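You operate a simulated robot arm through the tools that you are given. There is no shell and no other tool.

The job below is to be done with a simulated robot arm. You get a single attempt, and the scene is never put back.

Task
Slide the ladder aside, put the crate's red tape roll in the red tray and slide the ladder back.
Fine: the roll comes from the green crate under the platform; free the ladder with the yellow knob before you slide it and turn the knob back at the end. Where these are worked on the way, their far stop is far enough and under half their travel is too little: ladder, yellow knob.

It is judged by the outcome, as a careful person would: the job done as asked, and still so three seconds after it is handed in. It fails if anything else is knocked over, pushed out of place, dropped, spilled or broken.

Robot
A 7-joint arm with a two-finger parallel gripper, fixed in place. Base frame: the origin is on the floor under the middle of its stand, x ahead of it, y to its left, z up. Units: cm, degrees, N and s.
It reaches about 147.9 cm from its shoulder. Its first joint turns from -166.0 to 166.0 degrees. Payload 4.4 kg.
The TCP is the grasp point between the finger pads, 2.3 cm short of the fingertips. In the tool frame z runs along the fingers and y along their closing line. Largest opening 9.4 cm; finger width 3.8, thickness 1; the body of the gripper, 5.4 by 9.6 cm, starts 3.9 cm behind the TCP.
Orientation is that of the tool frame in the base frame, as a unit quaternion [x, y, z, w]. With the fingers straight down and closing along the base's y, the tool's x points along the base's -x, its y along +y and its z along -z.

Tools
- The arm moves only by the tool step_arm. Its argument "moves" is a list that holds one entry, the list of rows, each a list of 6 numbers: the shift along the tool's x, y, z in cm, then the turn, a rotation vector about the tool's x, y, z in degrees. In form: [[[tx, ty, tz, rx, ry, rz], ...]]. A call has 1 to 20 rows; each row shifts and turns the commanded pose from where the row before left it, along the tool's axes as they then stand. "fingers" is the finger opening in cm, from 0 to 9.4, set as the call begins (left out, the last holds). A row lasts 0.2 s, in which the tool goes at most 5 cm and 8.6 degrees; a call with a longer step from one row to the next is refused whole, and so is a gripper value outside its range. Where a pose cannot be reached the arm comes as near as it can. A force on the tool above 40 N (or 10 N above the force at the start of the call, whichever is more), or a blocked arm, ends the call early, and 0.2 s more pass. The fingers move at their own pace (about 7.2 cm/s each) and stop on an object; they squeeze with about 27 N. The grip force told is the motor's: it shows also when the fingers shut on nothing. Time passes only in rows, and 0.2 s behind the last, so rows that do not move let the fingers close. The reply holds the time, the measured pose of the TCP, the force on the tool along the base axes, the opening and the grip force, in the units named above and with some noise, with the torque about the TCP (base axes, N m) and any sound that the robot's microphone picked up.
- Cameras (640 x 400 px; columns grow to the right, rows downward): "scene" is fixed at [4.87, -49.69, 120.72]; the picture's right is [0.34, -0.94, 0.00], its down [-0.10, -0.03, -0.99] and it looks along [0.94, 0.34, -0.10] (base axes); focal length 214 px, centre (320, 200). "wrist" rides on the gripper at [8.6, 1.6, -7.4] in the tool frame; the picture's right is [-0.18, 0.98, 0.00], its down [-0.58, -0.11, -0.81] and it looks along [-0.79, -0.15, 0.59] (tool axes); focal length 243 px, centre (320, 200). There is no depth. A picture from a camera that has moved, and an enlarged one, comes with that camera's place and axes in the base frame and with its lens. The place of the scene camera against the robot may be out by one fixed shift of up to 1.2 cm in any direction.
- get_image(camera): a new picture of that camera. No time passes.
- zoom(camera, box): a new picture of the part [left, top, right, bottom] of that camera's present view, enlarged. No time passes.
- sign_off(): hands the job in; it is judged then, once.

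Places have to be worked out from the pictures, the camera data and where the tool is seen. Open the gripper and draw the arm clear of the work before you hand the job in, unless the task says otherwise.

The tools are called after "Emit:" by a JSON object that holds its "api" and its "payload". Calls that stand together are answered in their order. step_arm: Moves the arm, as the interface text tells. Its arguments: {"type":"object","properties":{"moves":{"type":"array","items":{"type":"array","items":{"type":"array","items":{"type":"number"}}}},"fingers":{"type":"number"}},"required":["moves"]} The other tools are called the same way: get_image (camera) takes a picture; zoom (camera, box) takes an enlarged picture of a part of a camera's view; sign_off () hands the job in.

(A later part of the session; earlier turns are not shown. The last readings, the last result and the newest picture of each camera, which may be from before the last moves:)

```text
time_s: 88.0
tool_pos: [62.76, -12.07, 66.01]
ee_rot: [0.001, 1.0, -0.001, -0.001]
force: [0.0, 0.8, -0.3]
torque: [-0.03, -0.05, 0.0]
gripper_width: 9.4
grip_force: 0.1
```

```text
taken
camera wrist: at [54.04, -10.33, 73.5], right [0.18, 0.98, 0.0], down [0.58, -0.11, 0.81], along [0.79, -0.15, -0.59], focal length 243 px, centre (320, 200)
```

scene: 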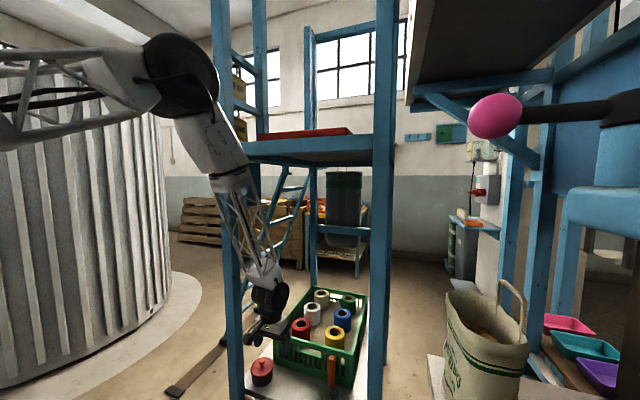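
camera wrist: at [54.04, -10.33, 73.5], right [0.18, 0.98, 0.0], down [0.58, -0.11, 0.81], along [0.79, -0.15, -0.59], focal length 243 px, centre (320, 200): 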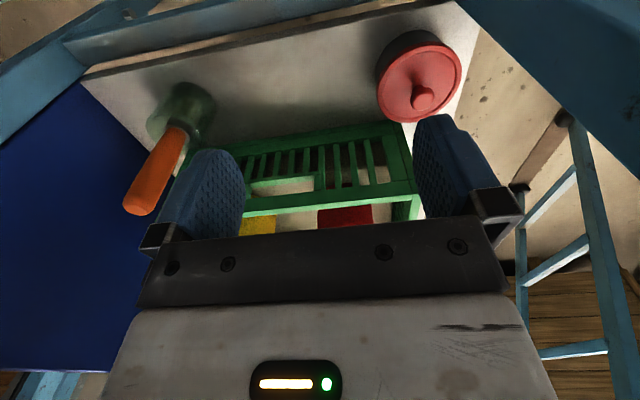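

The elbow sits at about x≈36, z≈139, well in front of the beam, and the forearm passes under it. I continue forward.

Emit:
{"api": "step_arm", "payload": {"moves": [[[-3, 0, 0, 0, 0, 0], [-3, 0, 0, 0, 0, 0], [-3, 0, 0, 0, 0, 0], [0, 0, 0, 0, 0, 0]]]}}

Emit:
{"api": "get_image", "payload": {"camera": "scene"}}

Emit:
{"api": "get_image", "payload": {"camera": "wrist"}}

```text
time_s: 89.0
tool_pos: [71.72, -12.13, 66.28]
ee_rot: [0.0, 1.0, 0.0, -0.001]
force: [1.0, 0.2, 0.6]
torque: [0.01, 0.0, -0.01]
gripper_width: 9.37
grip_force: 0.1
```

```text
taken
```

scene: 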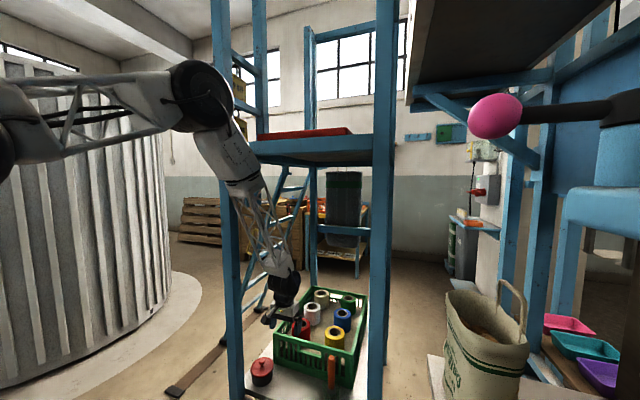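

```text
taken
camera wrist: at [63.06, -10.38, 73.57], right [0.18, 0.98, 0.0], down [0.58, -0.11, 0.81], along [0.79, -0.15, -0.59], focal length 243 px, centre (320, 200)
```

wrist: 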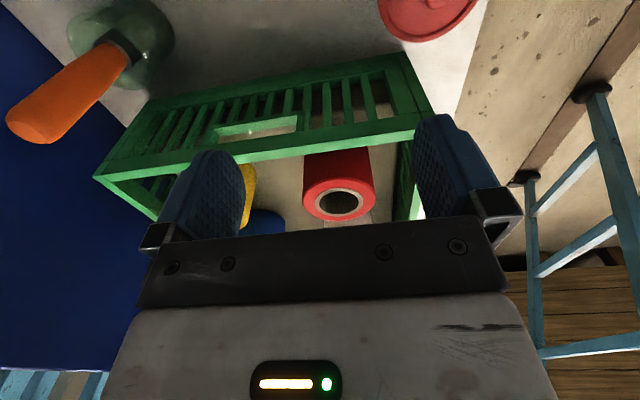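

Emit:
{"api": "zoom", "payload": {"camera": "wrist", "box": [250, 120, 430, 240]}}

Emit:
{"api": "zoom", "payload": {"camera": "scene", "box": [160, 40, 320, 300]}}

```text
3.33 times, centred on (340, 180) of wrist
camera zoom: at [63.06, -10.38, 73.57], right [0.18, 0.98, 0.0], down [0.58, -0.11, 0.81], along [0.79, -0.15, -0.59], focal length 809 px, centre (253, 267)
```

zoom: 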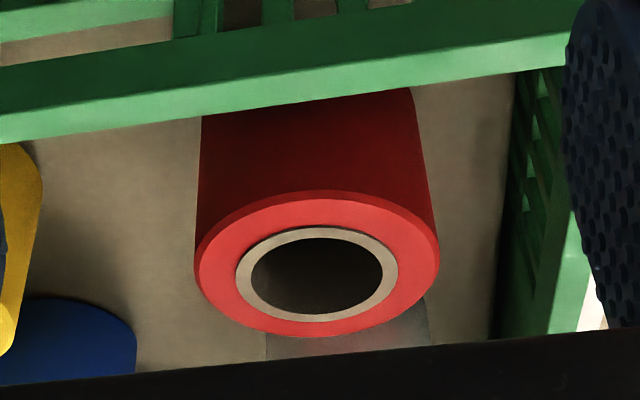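

```text
1.54 times, centred on (240, 170) of scene
camera zoom: at [4.87, -49.69, 120.72], right [0.34, -0.94, 0.0], down [-0.1, -0.03, -0.99], along [0.94, 0.34, -0.1], focal length 330 px, centre (443, 246)
```

zoom: 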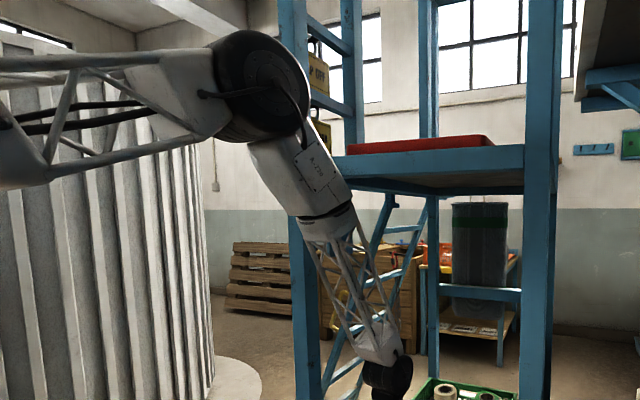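

The elbow is coming close to its straight-up limit and the thick forearm section would pass within ~1 cm of the front beam at full depth. I back out, dip the hand low in front so the arm folds lower, and see whether the elbow then stays lower on re-entry.

Emit:
{"api": "step_arm", "payload": {"moves": [[[4, 0, 0, 0, 0, 0], [4, 0, 0, 0, 0, 0], [4, 0, 0, 0, 0, 0], [4, 0, 0, 0, 0, 0], [4, 0, 0, 0, 0, 0], [4, 0, 0, 0, 0, 0], [0, 0, 4, 0, 0, 0], [0, 0, 4, 0, 0, 0], [0, 0, 4, 0, 0, 0], [0, 0, 4, 0, 0, 0], [0, 0, 4, 0, 0, 0], [0, 0, 4, 0, 0, 0], [0, 0, 4, 0, 0, 0]]]}}

Emit:
{"api": "get_image", "payload": {"camera": "scene"}}

```text
time_s: 91.8
tool_pos: [47.96, -11.9, 38.12]
ee_rot: [0.0, 1.0, 0.0, 0.0]
force: [0.5, -0.2, 0.6]
torque: [0.01, 0.03, 0.01]
gripper_width: 9.41
grip_force: 0.0
```

```text
taken
```

scene: 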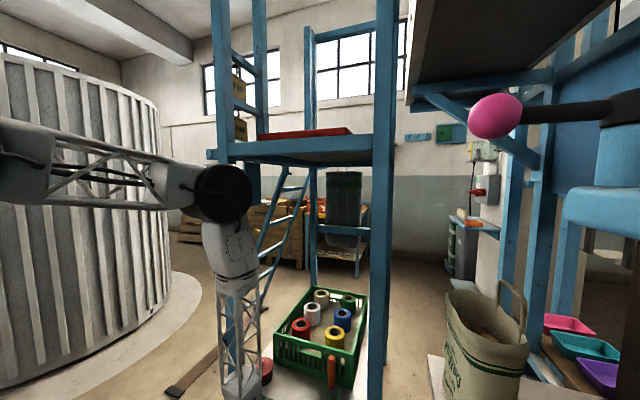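

Here the elbow folded to z≈118. I go up diagonally just in front of the shelf and forward again, checking that the elbow stays lower this time.

Emit:
{"api": "step_arm", "payload": {"moves": [[[-1.2, 0, -4.4, 0, 0, 0], [-1.2, 0, -4.4, 0, 0, 0], [-1.6, 0, -4.4, 0, 0, 0], [-2, 0, -4.4, 0, 0, 0], [-2, 0, -4.4, 0, 0, 0], [-2, 0, -4, 0, 0, 0], [-3, 0, -1, 0, 0, 0], [0, 0, 0, 0, 0, 0]]]}}

Emit:
{"api": "get_image", "payload": {"camera": "scene"}}

```text
time_s: 93.7
tool_pos: [60.79, -12.05, 65.22]
ee_rot: [0.001, 1.0, 0.0, -0.001]
force: [0.2, 0.3, 0.3]
torque: [0.0, -0.01, -0.01]
gripper_width: 9.39
grip_force: 0.1
```

```text
taken
```

scene: 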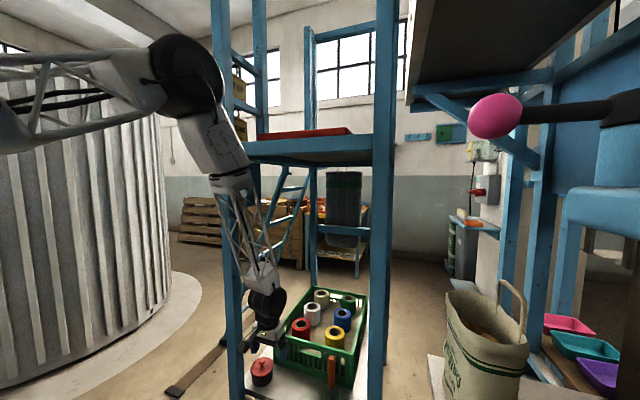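

The elbow posture is the same as before (around x≈36, z≈138), and extrapolating, the forearm keeps about 2–3 cm below the beam corner at full depth, increasing as the hand lowers. I advance slowly in short steps.

Emit:
{"api": "step_arm", "payload": {"moves": [[[-3, 0, 0, 0, 0, 0], [-3, 0, 0, 0, 0, 0], [-3, 0, 0, 0, 0, 0], [-2, 0, 0, 0, 0, 0], [-2, 0, 0, 0, 0, 0], [0, 0, 0, 0, 0, 0]]]}}

Emit:
{"api": "get_image", "payload": {"camera": "scene"}}

Emit:
{"api": "get_image", "payload": {"camera": "wrist"}}

```text
time_s: 95.0
tool_pos: [73.75, -11.99, 64.89]
ee_rot: [0.001, 1.0, 0.0, -0.001]
force: [-0.3, 0.2, -0.6]
torque: [0.02, -0.03, 0.03]
gripper_width: 9.4
grip_force: 0.0
```

```text
taken
```

scene: 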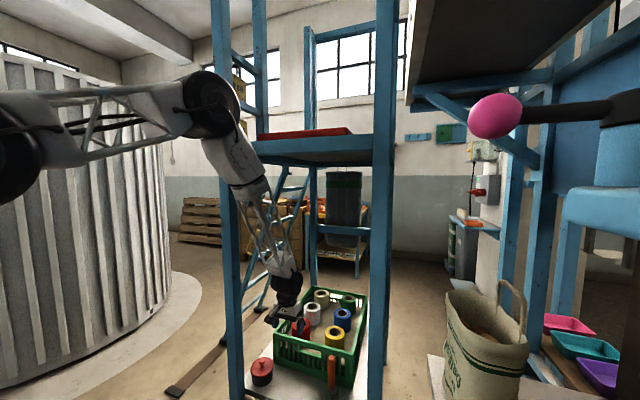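

```text
taken
camera wrist: at [65.12, -10.33, 72.48], right [0.18, 0.98, 0.0], down [0.58, -0.11, 0.81], along [0.79, -0.15, -0.59], focal length 243 px, centre (320, 200)
```

wrist: 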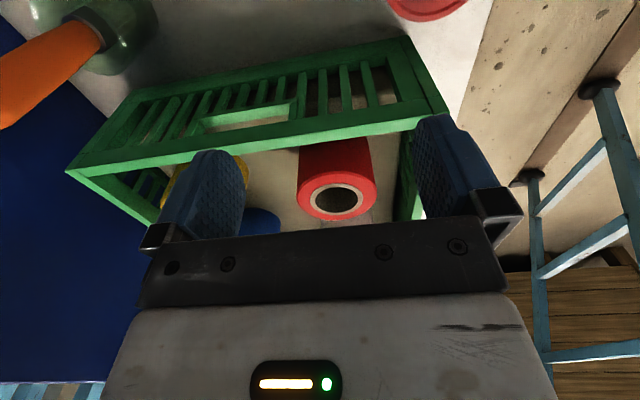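

Emit:
{"api": "zoom", "payload": {"camera": "wrist", "box": [250, 110, 430, 230]}}

```text
3.33 times, centred on (340, 170) of wrist
camera zoom: at [65.12, -10.33, 72.48], right [0.18, 0.98, 0.0], down [0.58, -0.11, 0.81], along [0.79, -0.15, -0.59], focal length 809 px, centre (253, 300)
```

zoom: 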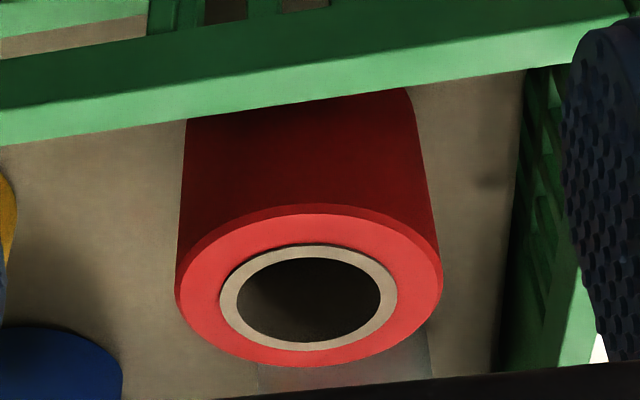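

The roll top is at about (84.8, -12.3, 57.5), Ø≈8.2 cm, just below the rim (≈59). I advance to directly above it and re-check centring.

Emit:
{"api": "step_arm", "payload": {"moves": [[[-3, 0, 0, 0, 0, 0], [-3, -0.2, 0, 0, 0, 0], [-3, 0, 0, 0, 0, 0], [-2, 0, 0, 0, 0, 0], [0, 0, 0, 0, 0, 0]]]}}

Emit:
{"api": "get_image", "payload": {"camera": "wrist"}}

Emit:
{"api": "get_image", "payload": {"camera": "scene"}}

```text
time_s: 96.5
tool_pos: [81.28, -12.35, 65.82]
ee_rot: [0.004, 1.0, 0.002, -0.008]
force: [-0.5, 0.5, 0.0]
torque: [0.0, 0.0, 0.02]
gripper_width: 9.39
grip_force: 0.1
stopped in row 5: the arm was blocked; the commanded pose is now the measured one
```

```text
taken
camera wrist: at [72.77, -10.65, 73.41], right [0.19, 0.98, 0.0], down [0.59, -0.12, 0.8], along [0.78, -0.15, -0.61], focal length 243 px, centre (320, 200)
```

wrist: 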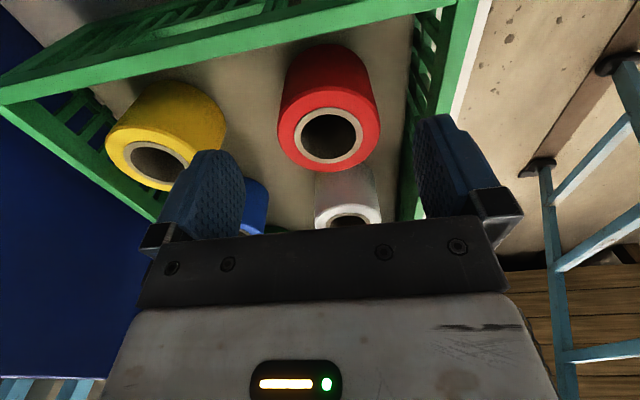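

```text
taken
```

scene: 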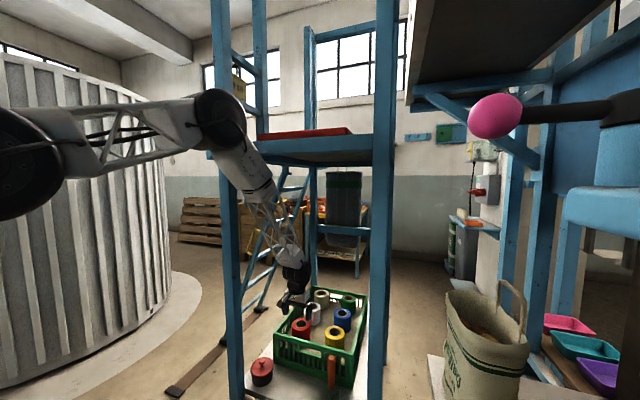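

"Arm blocked": the forearm has touched the beam's edge, so I can't go deeper at this height. The fingers are already inside the crate footprint straddling the roll (centre ≈(84.8, -12.2)), so I back off slightly, lower first (which lowers the forearm), and then go forward around the roll.

Emit:
{"api": "step_arm", "payload": {"moves": [[[1.2, 0.1, 0, 0, 0, 0], [0.6, 0, 0, 0, 0, 0], [0, 0, 0, 0, 0, 0]]]}}

Emit:
{"api": "get_image", "payload": {"camera": "wrist"}}

Emit:
{"api": "zoom", "payload": {"camera": "scene", "box": [180, 80, 400, 260]}}

```text
time_s: 97.2
tool_pos: [80.6, -12.28, 65.57]
ee_rot: [0.002, 1.0, 0.002, -0.008]
force: [-0.8, 0.1, -0.4]
torque: [-0.01, 0.03, 0.03]
gripper_width: 9.41
grip_force: 0.0
```

```text
taken
camera wrist: at [72.08, -10.56, 72.99], right [0.19, 0.98, 0.0], down [0.59, -0.11, 0.8], along [0.78, -0.15, -0.6], focal length 243 px, centre (320, 200)
```

wrist: 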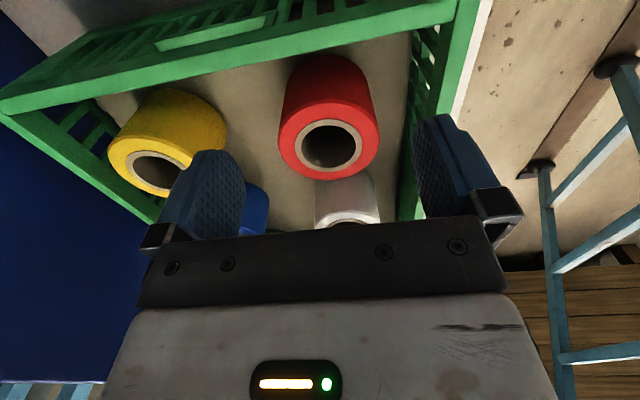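

```text
2.22 times, centred on (290, 170) of scene
camera zoom: at [4.87, -49.69, 120.72], right [0.34, -0.94, 0.0], down [-0.1, -0.03, -0.99], along [0.94, 0.34, -0.1], focal length 477 px, centre (387, 267)
```

zoom: 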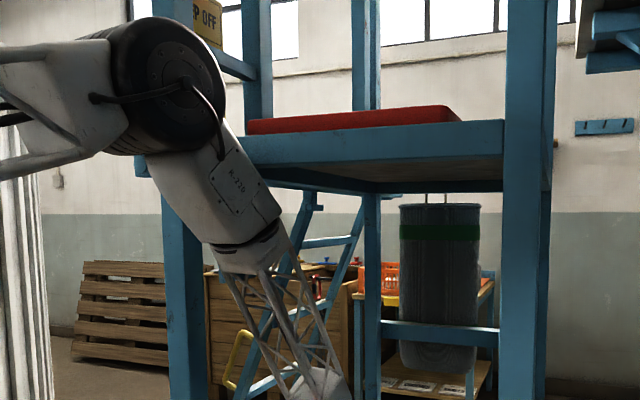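

Emit:
{"api": "step_arm", "payload": {"moves": [[[1, 0, 0, 0, 0, 0], [0, 0, 0, 0, 0, 0]]]}}

```text
time_s: 97.8
tool_pos: [80.25, -12.32, 65.12]
ee_rot: [0.001, 1.0, 0.001, -0.008]
force: [0.2, 0.2, -0.8]
torque: [0.04, -0.01, 0.0]
gripper_width: 9.4
grip_force: 0.0
```

Emit:
{"api": "step_arm", "payload": {"moves": [[[0, 0, 0, 0, 0, 0], [0, 0, 0, 0, 0, 0], [0, 0, 0, 0, 0, 0]]]}}

Emit:
{"api": "zoom", "payload": {"camera": "scene", "box": [0, 40, 340, 320]}}

```text
time_s: 98.7
tool_pos: [80.21, -12.35, 65.1]
ee_rot: [0.003, 1.0, 0.001, -0.008]
force: [-0.3, -0.1, -0.9]
torque: [0.02, 0.01, -0.02]
gripper_width: 9.44
grip_force: 0.1
```

```text
1.43 times, centred on (170, 180) of scene
camera zoom: at [4.87, -49.69, 120.72], right [0.34, -0.94, 0.0], down [-0.1, -0.03, -0.99], along [0.94, 0.34, -0.1], focal length 306 px, centre (534, 229)
```

zoom: 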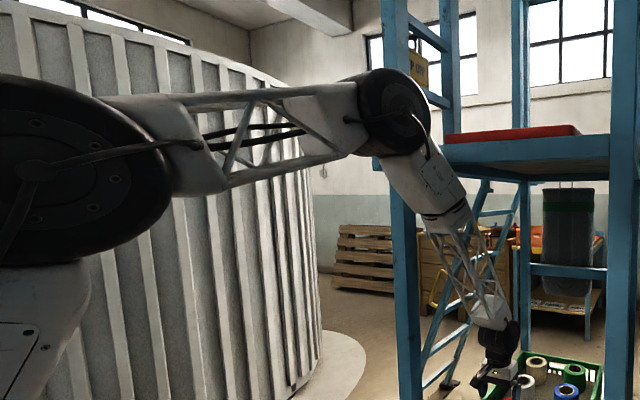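

Emit:
{"api": "step_arm", "payload": {"moves": [[[0.5, 0, 1, 0, 0, 0], [0.5, 0, 1, 0, 0, 0], [0, 0, 0, 0, 0, 0]]]}}

```text
time_s: 99.5
tool_pos: [79.25, -12.1, 63.13]
ee_rot: [0.003, 1.0, 0.002, -0.008]
force: [0.5, 0.3, 0.4]
torque: [0.0, 0.01, 0.0]
gripper_width: 9.4
grip_force: 0.0
```

Now motion tracks commands again. I lower into the gap beside the roll while easing forward to keep off the front wall.

Emit:
{"api": "step_arm", "payload": {"moves": [[[-0.5, -0.05, 1.5, 0, 0, 0], [-0.5, -0.05, 1.5, 0, 0, 0], [0, 0, 1.5, 0, 0, 0], [0, 0, 1.3, 0, 0, 0], [0, 0, 0, 0, 0, 0]]]}}

Emit:
{"api": "get_image", "payload": {"camera": "wrist"}}

Emit:
{"api": "get_image", "payload": {"camera": "scene"}}

```text
time_s: 100.2
tool_pos: [80.22, -12.51, 59.2]
ee_rot: [0.002, 1.0, 0.001, -0.007]
force: [1.0, -0.8, 1.7]
torque: [-0.12, -0.04, 0.13]
gripper_width: 9.4
grip_force: 0.1
stopped in row 3: the force on the tool passed its limit at 107 N (the readings are from after the stop); the commanded pose is now the measured one
```

```text
taken
camera wrist: at [71.66, -10.65, 66.77], right [0.19, 0.98, 0.0], down [0.59, -0.11, 0.8], along [0.78, -0.15, -0.6], focal length 243 px, centre (320, 200)
```

wrist: 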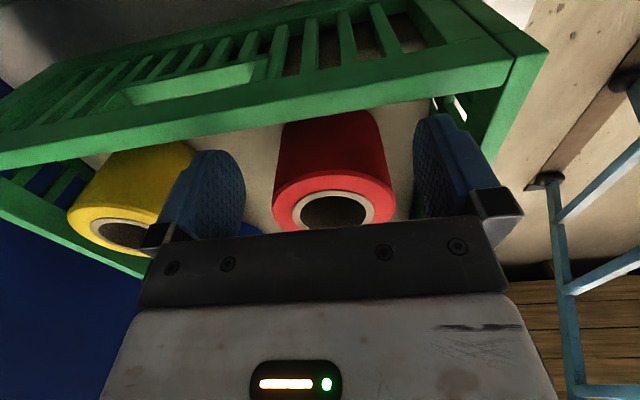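

```text
taken
```

scene: 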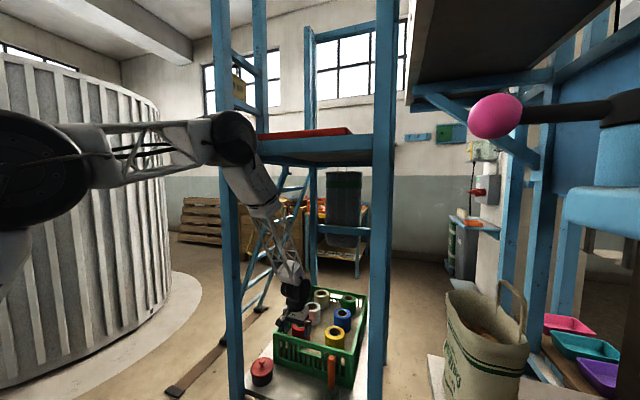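

A hard contact at z=59.2 stopped the descent. The picture suggests the fingertips are over the crate's front rim, so I zoom to see before anything else.

Emit:
{"api": "zoom", "payload": {"camera": "wrist", "box": [150, 60, 520, 250]}}

Emit:
{"api": "zoom", "payload": {"camera": "scene", "box": [240, 260, 390, 400]}}

```text
1.73 times, centred on (335, 155) of wrist
camera zoom: at [71.66, -10.65, 66.77], right [0.19, 0.98, 0.0], down [0.59, -0.11, 0.8], along [0.78, -0.15, -0.6], focal length 420 px, centre (294, 278)
```

zoom: 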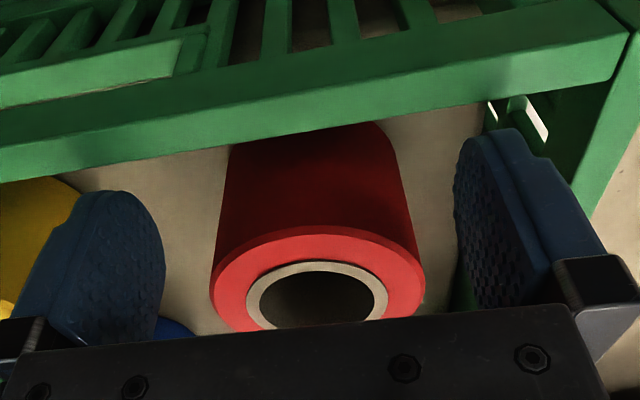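

```text
2.86 times, centred on (315, 330) of scene
camera zoom: at [4.87, -49.69, 120.72], right [0.34, -0.94, 0.0], down [-0.1, -0.03, -0.99], along [0.94, 0.34, -0.1], focal length 613 px, centre (334, -171)
```

zoom: 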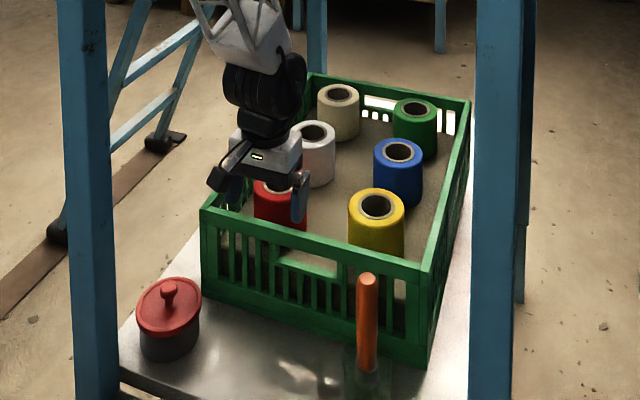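

The fingers' near edges seem to have caught the front rim/sloping wall (rim inner edge ≈ x 78); the crate corners in the scene view haven't shifted. I rise slightly, then ease forward at this lower height before descending.

Emit:
{"api": "step_arm", "payload": {"moves": [[[0, 0.25, -1.5, 0, 0, 0], [-0.8, 0, 0, 0, 0, 0], [-0.8, 0, 0, 0, 0, 0], [-0.8, 0, 0, 0, 0, 0], [0, 0, 0, 0, 0, 0]]]}}

Emit:
{"api": "get_image", "payload": {"camera": "wrist"}}

```text
time_s: 101.4
tool_pos: [82.6, -12.17, 60.74]
ee_rot: [0.002, 1.0, 0.001, -0.008]
force: [0.1, 0.3, -0.5]
torque: [0.0, 0.0, -0.01]
gripper_width: 9.37
grip_force: 0.0
```

```text
taken
camera wrist: at [74.08, -10.42, 68.22], right [0.19, 0.98, 0.0], down [0.59, -0.11, 0.8], along [0.78, -0.15, -0.6], focal length 243 px, centre (320, 200)
```

wrist: 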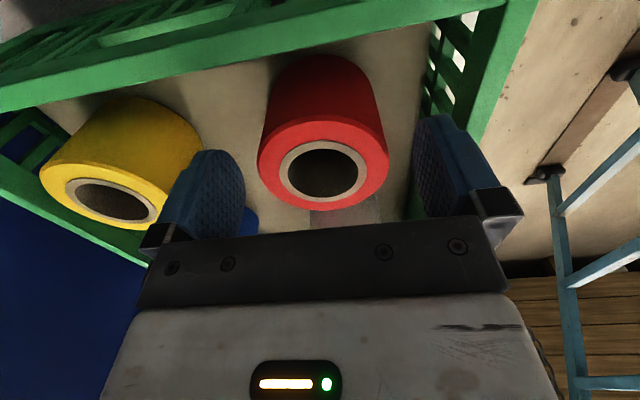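

Clear here. The roll centre re-measures at (84.7, -12.3, top 57.7). I ease forward to x≈84.6, then lower.

Emit:
{"api": "step_arm", "payload": {"moves": [[[-0.7, -0.1, 0.2, 0, 0, 0], [-0.7, 0, 0.2, 0, 0, 0], [-0.6, 0, 0.2, 0, 0, 0], [0, 0, 0, 0, 0, 0]]]}}

Emit:
{"api": "get_image", "payload": {"camera": "wrist"}}

```text
time_s: 102.4
tool_pos: [84.56, -12.34, 59.97]
ee_rot: [0.003, 1.0, 0.001, -0.008]
force: [0.8, 0.7, 0.2]
torque: [0.01, -0.06, 0.03]
gripper_width: 9.38
grip_force: 0.0
```

```text
taken
camera wrist: at [76.09, -10.54, 67.57], right [0.19, 0.98, 0.0], down [0.59, -0.11, 0.8], along [0.78, -0.15, -0.6], focal length 243 px, centre (320, 200)
```

wrist: 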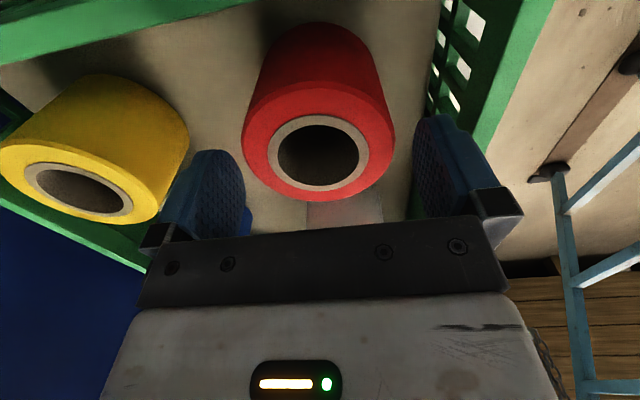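

Perfectly centred: equal gaps on both sides of the roll. I lower to z≈55.5 and check.

Emit:
{"api": "step_arm", "payload": {"moves": [[[-0.1, 0.05, 1.2, 0, 0, 0], [0, 0, 1.2, 0, 0, 0], [0, 0, 1.2, 0, 0, 0], [0, 0, 0.9, 0, 0, 0], [0, 0, 0, 0, 0, 0]]]}}

Emit:
{"api": "get_image", "payload": {"camera": "wrist"}}

```text
time_s: 103.6
tool_pos: [84.66, -12.17, 55.88]
ee_rot: [0.003, 1.0, 0.001, -0.007]
force: [0.4, -0.2, 0.3]
torque: [0.03, 0.0, 0.03]
gripper_width: 9.39
grip_force: 0.0
```

```text
taken
camera wrist: at [76.07, -10.48, 63.31], right [0.19, 0.98, 0.0], down [0.59, -0.11, 0.8], along [0.78, -0.15, -0.6], focal length 243 px, centre (320, 200)
```

wrist: 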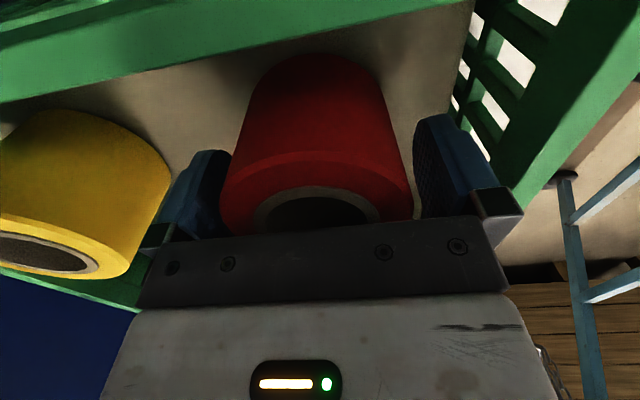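

The fingers flank the roll with no contact. I close on it.

Emit:
{"api": "step_arm", "payload": {"moves": [[[0, 0, 0, 0, 0, 0], [0, 0, 0, 0, 0, 0], [0, 0, 0, 0, 0, 0]]], "fingers": 0}}

Emit:
{"api": "get_image", "payload": {"camera": "wrist"}}

```text
time_s: 104.4
tool_pos: [84.56, -12.27, 55.75]
ee_rot: [0.003, 1.0, 0.002, -0.008]
force: [-2.0, 0.7, 8.0]
torque: [0.05, 0.03, -0.02]
gripper_width: 8.15
grip_force: 27.3
```

```text
taken
camera wrist: at [76.08, -10.48, 63.31], right [0.19, 0.98, 0.0], down [0.59, -0.11, 0.8], along [0.78, -0.15, -0.6], focal length 243 px, centre (320, 200)
```

wrist: 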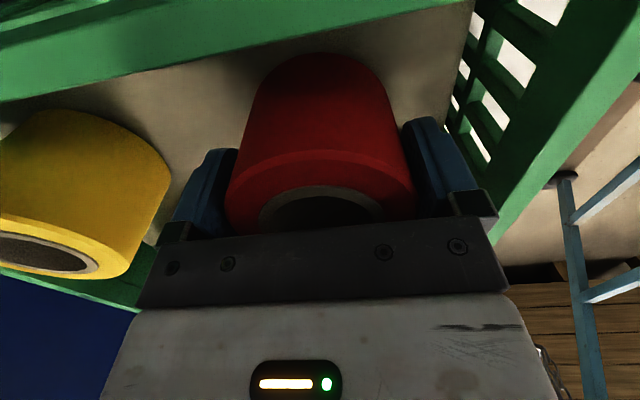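

Gripped: 8.15 cm, 27 N. I lift straight up to z≈60, staying below the height where the forearm touched, and check the roll came along.

Emit:
{"api": "step_arm", "payload": {"moves": [[[0, 0, -1, 0, 0, 0], [0, 0, -1.5, 0, 0, 0], [0, 0, -1.5, 0, 0, 0], [0, 0, -0.5, 0, 0, 0], [0, 0, 0, 0, 0, 0]]]}}

Emit:
{"api": "get_image", "payload": {"camera": "wrist"}}

Emit:
{"api": "zoom", "payload": {"camera": "scene", "box": [200, 100, 400, 380]}}

```text
time_s: 105.6
tool_pos: [84.74, -12.21, 60.07]
ee_rot: [0.003, 1.0, 0.0, -0.008]
force: [-0.5, 0.7, -1.3]
torque: [0.01, 0.04, -0.01]
gripper_width: 8.15
grip_force: 26.9
```

```text
taken
camera wrist: at [76.19, -10.47, 67.7], right [0.19, 0.98, 0.0], down [0.59, -0.11, 0.8], along [0.78, -0.15, -0.6], focal length 243 px, centre (320, 200)
```

wrist: 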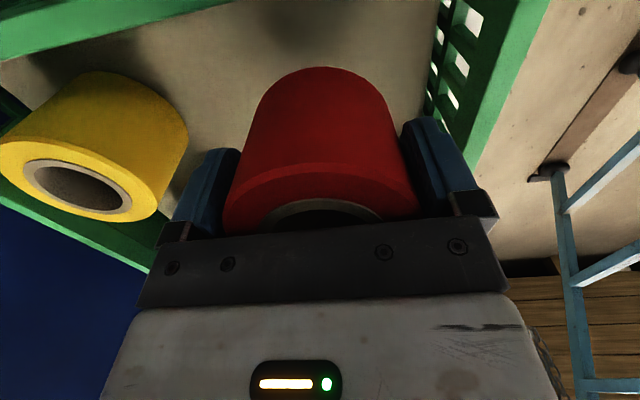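

```text
1.43 times, centred on (300, 240) of scene
camera zoom: at [4.87, -49.69, 120.72], right [0.34, -0.94, 0.0], down [-0.1, -0.03, -0.99], along [0.94, 0.34, -0.1], focal length 306 px, centre (349, 143)
```

zoom: 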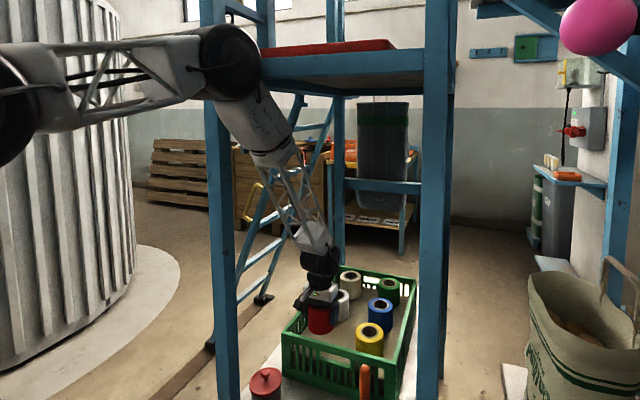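

The roll is lifted cleanly. I tilt the hand forward 15° (moves the wrist back, away from the beam) while rising, then continue up to clear the rim.

Emit:
{"api": "step_arm", "payload": {"moves": [[[0, 0, -0.3, 0, -5, 0], [0, 0, -0.4, 0, -5, 0], [0, 0, -0.5, 0, -5, 0], [0.2, 0, -1.2, 0, 0, 0], [0.2, 0, -1.2, 0, 0, 0], [0, 0, 0, 0, 0, 0]]]}}

Emit:
{"api": "get_image", "payload": {"camera": "wrist"}}

```text
time_s: 107.0
tool_pos: [83.46, -12.27, 63.42]
ee_rot: [0.003, 0.992, 0.001, 0.123]
force: [0.0, 0.0, -1.5]
torque: [-0.01, 0.02, 0.01]
gripper_width: 8.14
grip_force: 27.3
```

```text
taken
camera wrist: at [73.34, -10.42, 68.57], right [0.18, 0.98, 0.05], down [0.37, -0.11, 0.92], along [0.91, -0.15, -0.38], focal length 243 px, centre (320, 200)
```

wrist: 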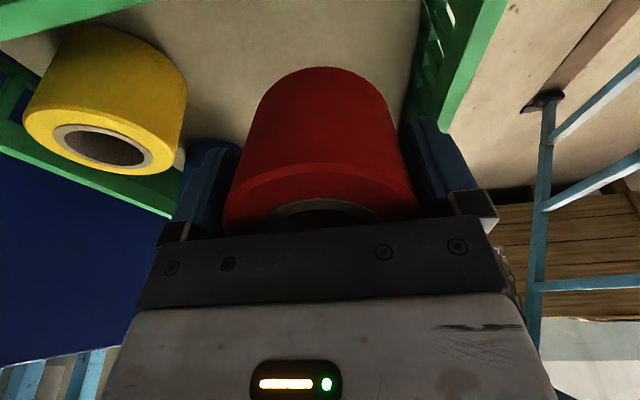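

Emit:
{"api": "step_arm", "payload": {"moves": [[[-0.2, 0, -1.25, 0, 0, 0], [-0.2, 0, -1.25, 0, 0, 0], [-0.2, 0, -1.25, 0, 0, 0], [0, 0, 0, 0, 0, 0]]]}}

Emit:
{"api": "get_image", "payload": {"camera": "wrist"}}

Emit:
{"api": "zoom", "payload": {"camera": "scene", "box": [220, 230, 390, 390]}}

```text
time_s: 108.0
tool_pos: [83.26, -12.22, 67.24]
ee_rot: [0.003, 0.992, 0.0, 0.123]
force: [0.3, -0.3, -0.9]
torque: [0.03, 0.01, 0.04]
gripper_width: 8.13
grip_force: 26.8
```

```text
taken
camera wrist: at [73.08, -10.43, 72.38], right [0.18, 0.98, 0.05], down [0.37, -0.11, 0.92], along [0.91, -0.15, -0.38], focal length 243 px, centre (320, 200)
```

wrist: 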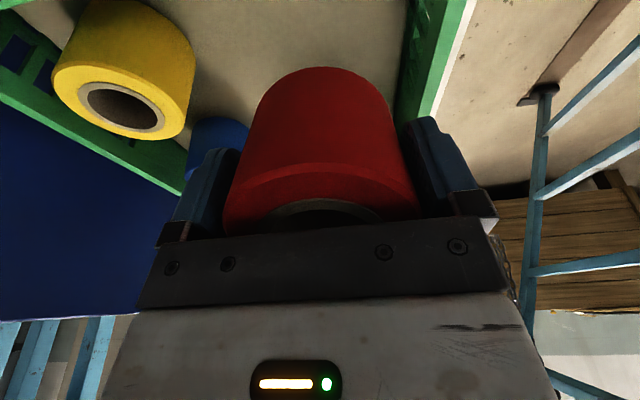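

```text
2.50 times, centred on (305, 310) of scene
camera zoom: at [4.87, -49.69, 120.72], right [0.34, -0.94, 0.0], down [-0.1, -0.03, -0.99], along [0.94, 0.34, -0.1], focal length 536 px, centre (358, -75)
```

zoom: 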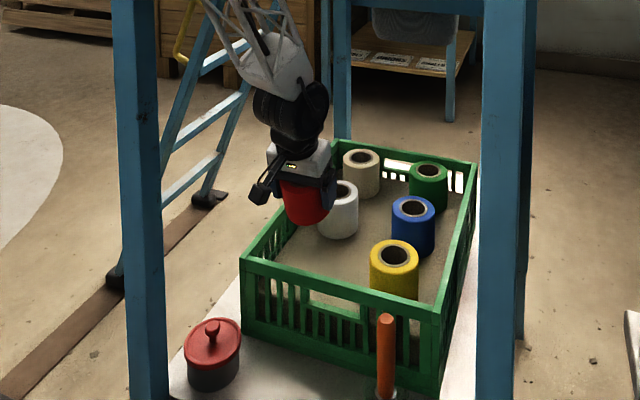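

The roll hangs clear above the crate floor, bottom ≈60.5 vs rim ≈58.5. I rise a little more while backing out in -x over the front rim.

Emit:
{"api": "step_arm", "payload": {"moves": [[[0.72, 0, -1.22, 0, 0, 0], [0.72, 0, -1.22, 0, 0, 0], [1.9, 0, -0.9, 0, 0, 0], [2.9, 0, -0.73, 0, 0, 0], [2.9, 0, -0.73, 0, 0, 0], [0, 0, 0, 0, 0, 0]]]}}

Emit:
{"api": "zoom", "payload": {"camera": "scene", "box": [180, 100, 400, 390]}}

```text
time_s: 109.4
tool_pos: [73.19, -12.16, 69.63]
ee_rot: [0.004, 0.992, 0.0, 0.122]
force: [0.4, 0.4, -1.0]
torque: [0.0, 0.04, 0.04]
gripper_width: 8.11
grip_force: 26.7
```

```text
1.38 times, centred on (290, 245) of scene
camera zoom: at [4.87, -49.69, 120.72], right [0.34, -0.94, 0.0], down [-0.1, -0.03, -0.99], along [0.94, 0.34, -0.1], focal length 296 px, centre (361, 138)
```

zoom: 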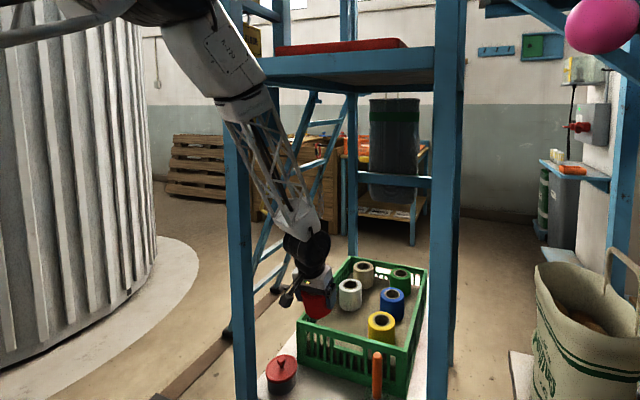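

Clear of the crate. I continue back out to x≈45, then straighten the hand to vertical.

Emit:
{"api": "step_arm", "payload": {"moves": [[[3.88, 0, -0.98, 0, 0, 0], [3.88, 0, -0.98, 0, 0, 0], [3.88, 0, -0.98, 0, 0, 0], [3.88, 0, -0.98, 0, 0, 0], [3.88, 0, -0.98, 0, 0, 0], [3.88, 0, -0.98, 0, 0, 0], [3.88, 0, -0.98, 0, 0, 0], [0, 0, 0, 0, 4.8, 0], [0, 0, 0, 0, 4.8, 0], [0, 0, 0, 0, 4.4, 0], [0, 0, 0, 0, 0, 0]]]}}

Emit:
{"api": "get_image", "payload": {"camera": "wrist"}}

Emit:
{"api": "get_image", "payload": {"camera": "scene"}}

```text
time_s: 111.8
tool_pos: [45.23, -12.02, 69.79]
ee_rot: [0.003, 1.0, 0.001, 0.001]
force: [-0.2, -0.3, -1.9]
torque: [-0.01, 0.0, -0.02]
gripper_width: 8.12
grip_force: 26.7
```

```text
taken
camera wrist: at [36.61, -10.25, 77.15], right [0.19, 0.98, 0.0], down [0.58, -0.11, 0.81], along [0.79, -0.15, -0.59], focal length 243 px, centre (320, 200)
```

wrist: 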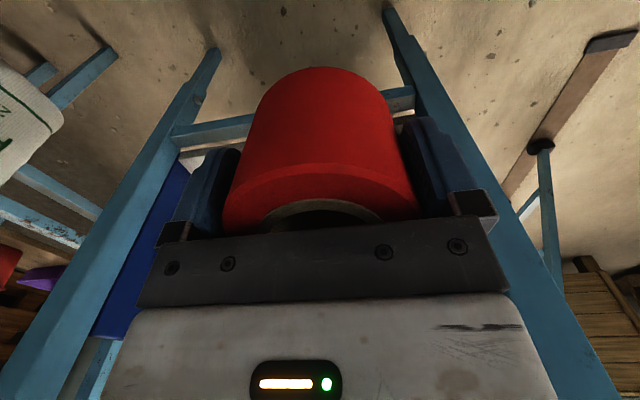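

```text
taken
```

scene: 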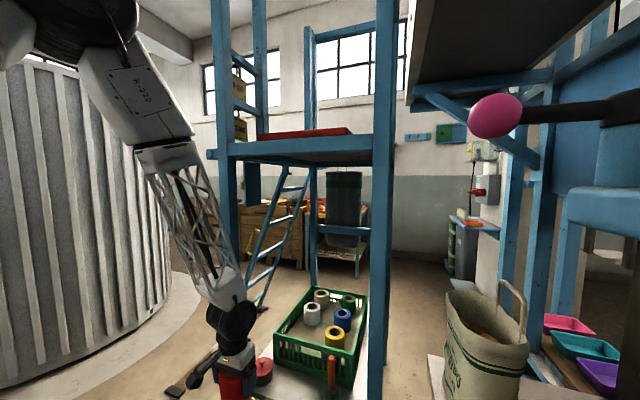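

The roll is out and upright in the hand. I raise straight up in front of the posts to tray height plus clearance.

Emit:
{"api": "step_arm", "payload": {"moves": [[[0, 0, -4.4, 0, 0, 0], [0, 0, -4.4, 0, 0, 0], [0, 0, -4.4, 0, 0, 0], [0, 0, -4.4, 0, 0, 0], [0, 0, -4.4, 0, 0, 0], [0, 0, -4.4, 0, 0, 0], [0, 0, -4.4, 0, 0, 0], [0, 0, -4.4, 0, 0, 0], [0, 0, -4.4, 0, 0, 0], [0, 0, -4.4, 0, 0, 0], [0, 0, -4.4, 0, 0, 0], [0, 0, -4.4, 0, 0, 0], [0, 0, -4.4, 0, 0, 0], [0, 0, -4.4, 0, 0, 0], [0, 0, -4.4, 0, 0, 0], [0, 0, -4.4, 0, 0, 0], [0, 0, -4.4, 0, 0, 0], [0, 0, -4.4, 0, 0, 0], [0, 0, -4.4, 0, 0, 0], [0, 0, -4.4, 0, 0, 0]]]}}

Emit:
{"api": "get_image", "payload": {"camera": "wrist"}}

Emit:
{"api": "get_image", "payload": {"camera": "scene"}}

```text
time_s: 116.0
tool_pos: [45.27, -12.16, 157.8]
ee_rot: [0.002, 1.0, 0.001, 0.0]
force: [0.5, 0.5, -1.2]
torque: [0.03, 0.01, -0.02]
gripper_width: 8.1
grip_force: 26.9
```

```text
taken
camera wrist: at [36.61, -10.5, 165.25], right [0.19, 0.98, 0.0], down [0.58, -0.11, 0.81], along [0.79, -0.15, -0.59], focal length 243 px, centre (320, 200)
```

wrist: 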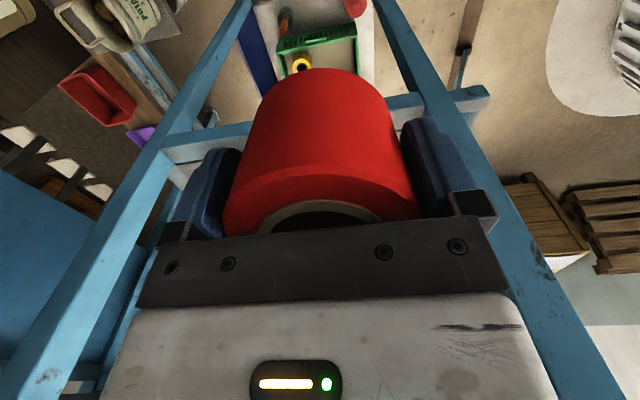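

```text
taken
```

scene: 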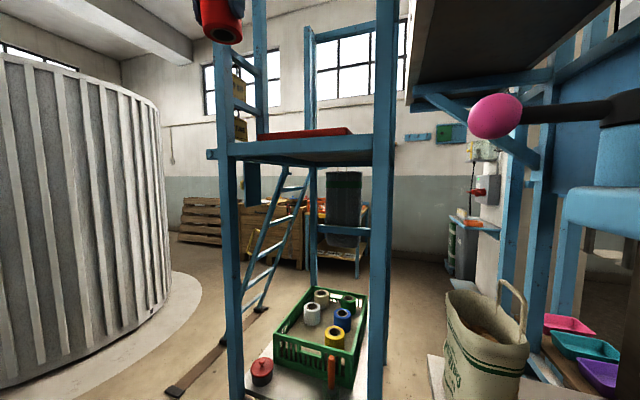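

I shift to y≈-20 and go forward over the front beam to above the tray (x≈72), well above its rim (z≈135).

Emit:
{"api": "step_arm", "payload": {"moves": [[[0, -4, 0, 0, 0, 0], [0, -4, 0, 0, 0, 0], [-3.8, 0, 0, 0, 0, 0], [-3.8, 0, 0, 0, 0, 0], [-3.8, 0, 0, 0, 0, 0], [-3.8, 0, 0, 0, 0, 0], [0, 0, 0, 0, 0, 0]]]}}

Emit:
{"api": "get_image", "payload": {"camera": "wrist"}}

Emit:
{"api": "get_image", "payload": {"camera": "scene"}}

```text
time_s: 117.6
tool_pos: [60.45, -20.19, 157.94]
ee_rot: [0.003, 1.0, 0.001, 0.0]
force: [0.3, 0.5, -1.0]
torque: [0.01, -0.01, 0.0]
gripper_width: 8.12
grip_force: 26.7
```

```text
taken
camera wrist: at [51.73, -18.52, 165.27], right [0.19, 0.98, 0.0], down [0.58, -0.11, 0.81], along [0.79, -0.15, -0.59], focal length 243 px, centre (320, 200)
```

wrist: 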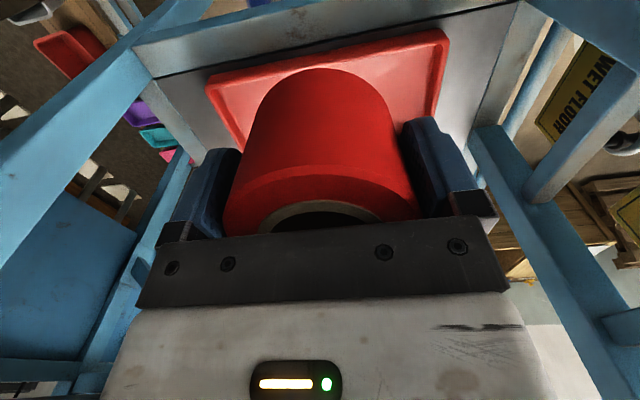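

```text
taken
```

scene: 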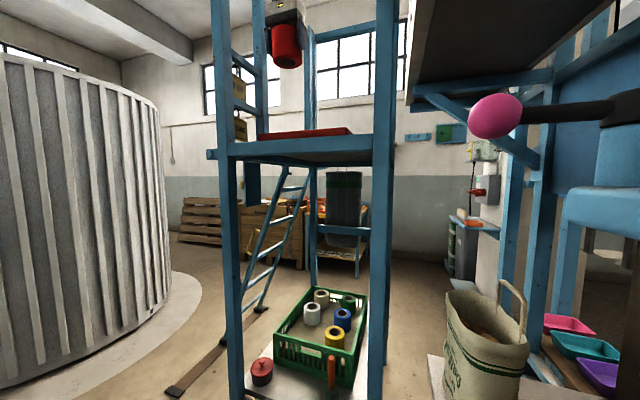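

The tray is right below: corners at about (65, -7), (65, -36), far edge ≈80. I go forward to x≈72.5, y≈-21 and lower to just above it.

Emit:
{"api": "step_arm", "payload": {"moves": [[[-4, -0.4, 0, 0, 0, 0], [-4, -0.4, 0, 0, 0, 0], [-4, -0.3, 0, 0, 0, 0], [0, 0, 4, 0, 0, 0], [0, 0, 4, 0, 0, 0], [0, 0, 4, 0, 0, 0], [0, 0, 3.5, 0, 0, 0], [0, 0, 0, 0, 0, 0]]]}}

Emit:
{"api": "get_image", "payload": {"camera": "wrist"}}

Emit:
{"api": "zoom", "payload": {"camera": "scene", "box": [200, 0, 420, 180]}}

```text
time_s: 119.4
tool_pos: [72.34, -21.58, 142.24]
ee_rot: [0.002, 1.0, 0.001, 0.001]
force: [0.3, 0.3, -1.6]
torque: [0.0, 0.04, -0.05]
gripper_width: 8.15
grip_force: 26.8
```

```text
taken
camera wrist: at [63.68, -19.75, 149.64], right [0.19, 0.98, 0.0], down [0.58, -0.11, 0.81], along [0.79, -0.15, -0.59], focal length 243 px, centre (320, 200)
```

wrist: 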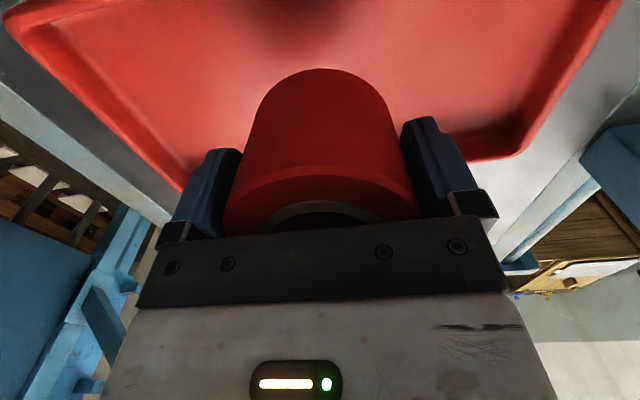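

```text
2.22 times, centred on (310, 90) of scene
camera zoom: at [4.87, -49.69, 120.72], right [0.34, -0.94, 0.0], down [-0.1, -0.03, -0.99], along [0.94, 0.34, -0.1], focal length 477 px, centre (342, 444)
```

zoom: 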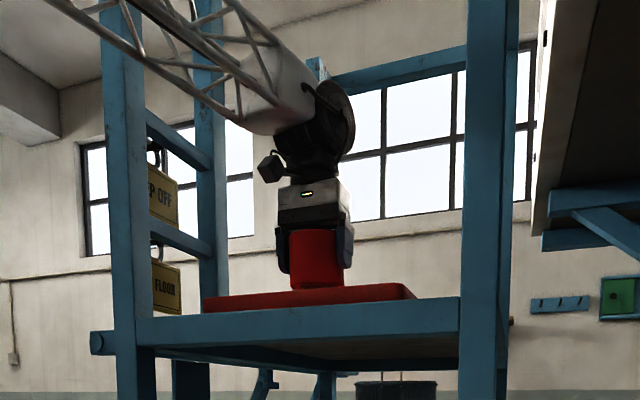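

The roll hangs over the middle of the tray, about 4–5 cm above it. I lower in small steps, watching the vertical force for contact with the tray floor.

Emit:
{"api": "step_arm", "payload": {"moves": [[[0, 0, 1.2, 0, 0, 0], [0, 0, 1, 0, 0, 0], [0, 0, 0.5, 0, 0, 0], [0, 0, 0, 0, 0, 0]]]}}

Emit:
{"api": "zoom", "payload": {"camera": "scene", "box": [240, 60, 380, 180]}}

```text
time_s: 120.4
tool_pos: [72.2, -21.47, 139.51]
ee_rot: [0.002, 1.0, 0.0, -0.001]
force: [0.2, 0.2, -0.9]
torque: [-0.01, 0.01, -0.03]
gripper_width: 8.11
grip_force: 27.0
```

```text
3.33 times, centred on (310, 120) of scene
camera zoom: at [4.87, -49.69, 120.72], right [0.34, -0.94, 0.0], down [-0.1, -0.03, -0.99], along [0.94, 0.34, -0.1], focal length 715 px, centre (353, 467)
```

zoom: 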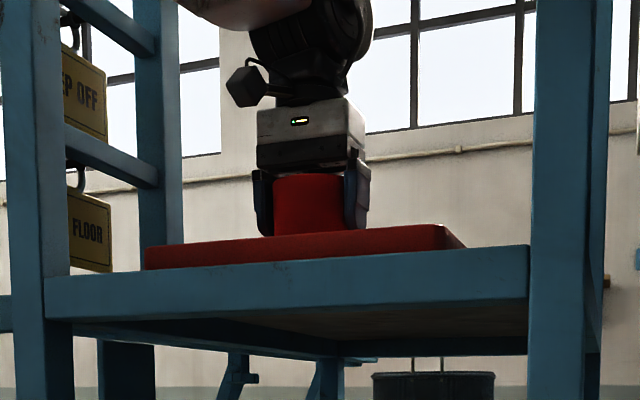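

Emit:
{"api": "step_arm", "payload": {"moves": [[[0, 0, 0.4, 0, 0, 0], [0, 0, 0.4, 0, 0, 0], [0, 0, 0.4, 0, 0, 0], [0, 0, 0, 0, 0, 0]]]}}

```text
time_s: 121.4
tool_pos: [72.42, -21.51, 138.34]
ee_rot: [0.003, 1.0, 0.001, 0.0]
force: [0.7, 0.9, -1.1]
torque: [-0.03, 0.06, 0.01]
gripper_width: 8.13
grip_force: 27.0
```

Emit:
{"api": "step_arm", "payload": {"moves": [[[0, 0, 0.4, 0, 0, 0], [0, 0, 0.4, 0, 0, 0], [0, 0, 0.3, 0, 0, 0], [0, 0, 0, 0, 0, 0]]]}}

```text
time_s: 122.4
tool_pos: [72.2, -21.45, 137.38]
ee_rot: [0.002, 1.0, 0.002, 0.001]
force: [-2.0, -0.3, 27.1]
torque: [-0.32, -0.22, 0.09]
gripper_width: 8.14
grip_force: 26.4
```

Contact: +27 N vertical at z≈137.4, so the roll is resting on the tray floor. I relieve the pressure slightly, then open.

Emit:
{"api": "step_arm", "payload": {"moves": [[[0, 0, -0.15, 0, 0, 0], [0, 0, 0, 0, 0, 0]]]}}

Emit:
{"api": "step_arm", "payload": {"moves": [[[0, 0, 0, 0, 0, 0], [0, 0, 0, 0, 0, 0], [0, 0, 0, 0, 0, 0]]], "fingers": 9.4}}

Emit:
{"api": "get_image", "payload": {"camera": "wrist"}}

```text
time_s: 123.0
tool_pos: [72.27, -21.49, 137.36]
ee_rot: [0.002, 1.0, 0.001, 0.0]
force: [-5.1, -2.4, 13.8]
torque: [-0.34, -0.33, -0.11]
gripper_width: 8.14
grip_force: 26.6
```

```text
time_s: 123.8
tool_pos: [72.2, -21.38, 137.35]
ee_rot: [0.003, 1.0, 0.0, 0.0]
force: [-0.5, -0.2, -0.3]
torque: [-0.02, -0.01, 0.01]
gripper_width: 9.41
grip_force: 0.0
```

```text
taken
camera wrist: at [63.67, -19.65, 144.8], right [0.19, 0.98, 0.0], down [0.58, -0.11, 0.81], along [0.79, -0.15, -0.59], focal length 243 px, centre (320, 200)
```

wrist: 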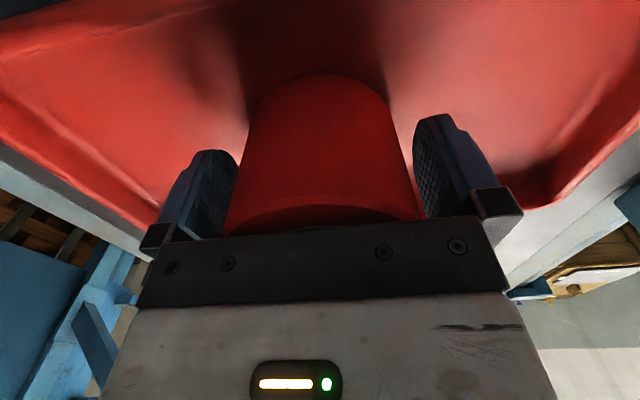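

Released; the roll stands in the tray. I rise straight up and verify.

Emit:
{"api": "step_arm", "payload": {"moves": [[[0, 0, -1, 0, 0, 0], [0, 0, -2, 0, 0, 0], [0, 0, -4, 0, 0, 0], [0, 0, -4, 0, 0, 0], [0, 0, -4, 0, 0, 0], [0, 0, -4, 0, 0, 0]]]}}

Emit:
{"api": "get_image", "payload": {"camera": "wrist"}}

Emit:
{"api": "zoom", "payload": {"camera": "scene", "box": [200, 0, 420, 180]}}

```text
time_s: 125.2
tool_pos: [72.24, -21.51, 156.37]
ee_rot: [0.003, 1.0, 0.001, 0.0]
force: [1.0, -0.1, 0.3]
torque: [-0.01, 0.0, -0.04]
gripper_width: 9.41
grip_force: 0.1
```

```text
taken
camera wrist: at [63.66, -19.78, 163.8], right [0.19, 0.98, 0.0], down [0.58, -0.11, 0.81], along [0.79, -0.15, -0.59], focal length 243 px, centre (320, 200)
```

wrist: 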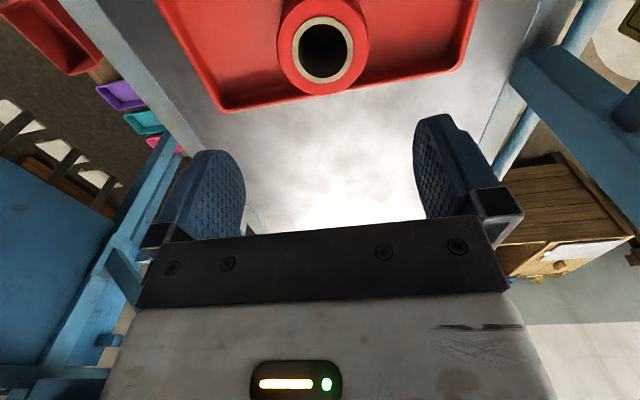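

```text
2.22 times, centred on (310, 90) of scene
camera zoom: at [4.87, -49.69, 120.72], right [0.34, -0.94, 0.0], down [-0.1, -0.03, -0.99], along [0.94, 0.34, -0.1], focal length 477 px, centre (342, 444)
```

zoom: 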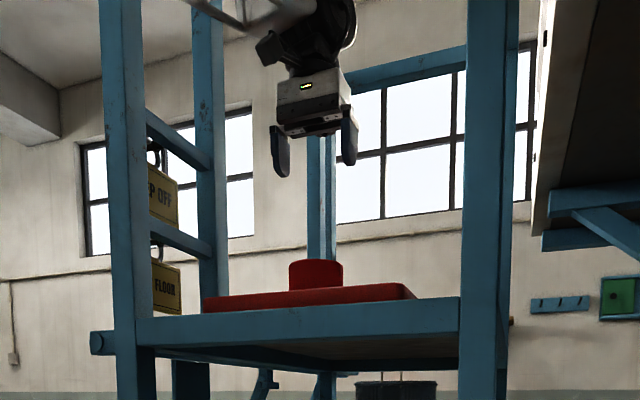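

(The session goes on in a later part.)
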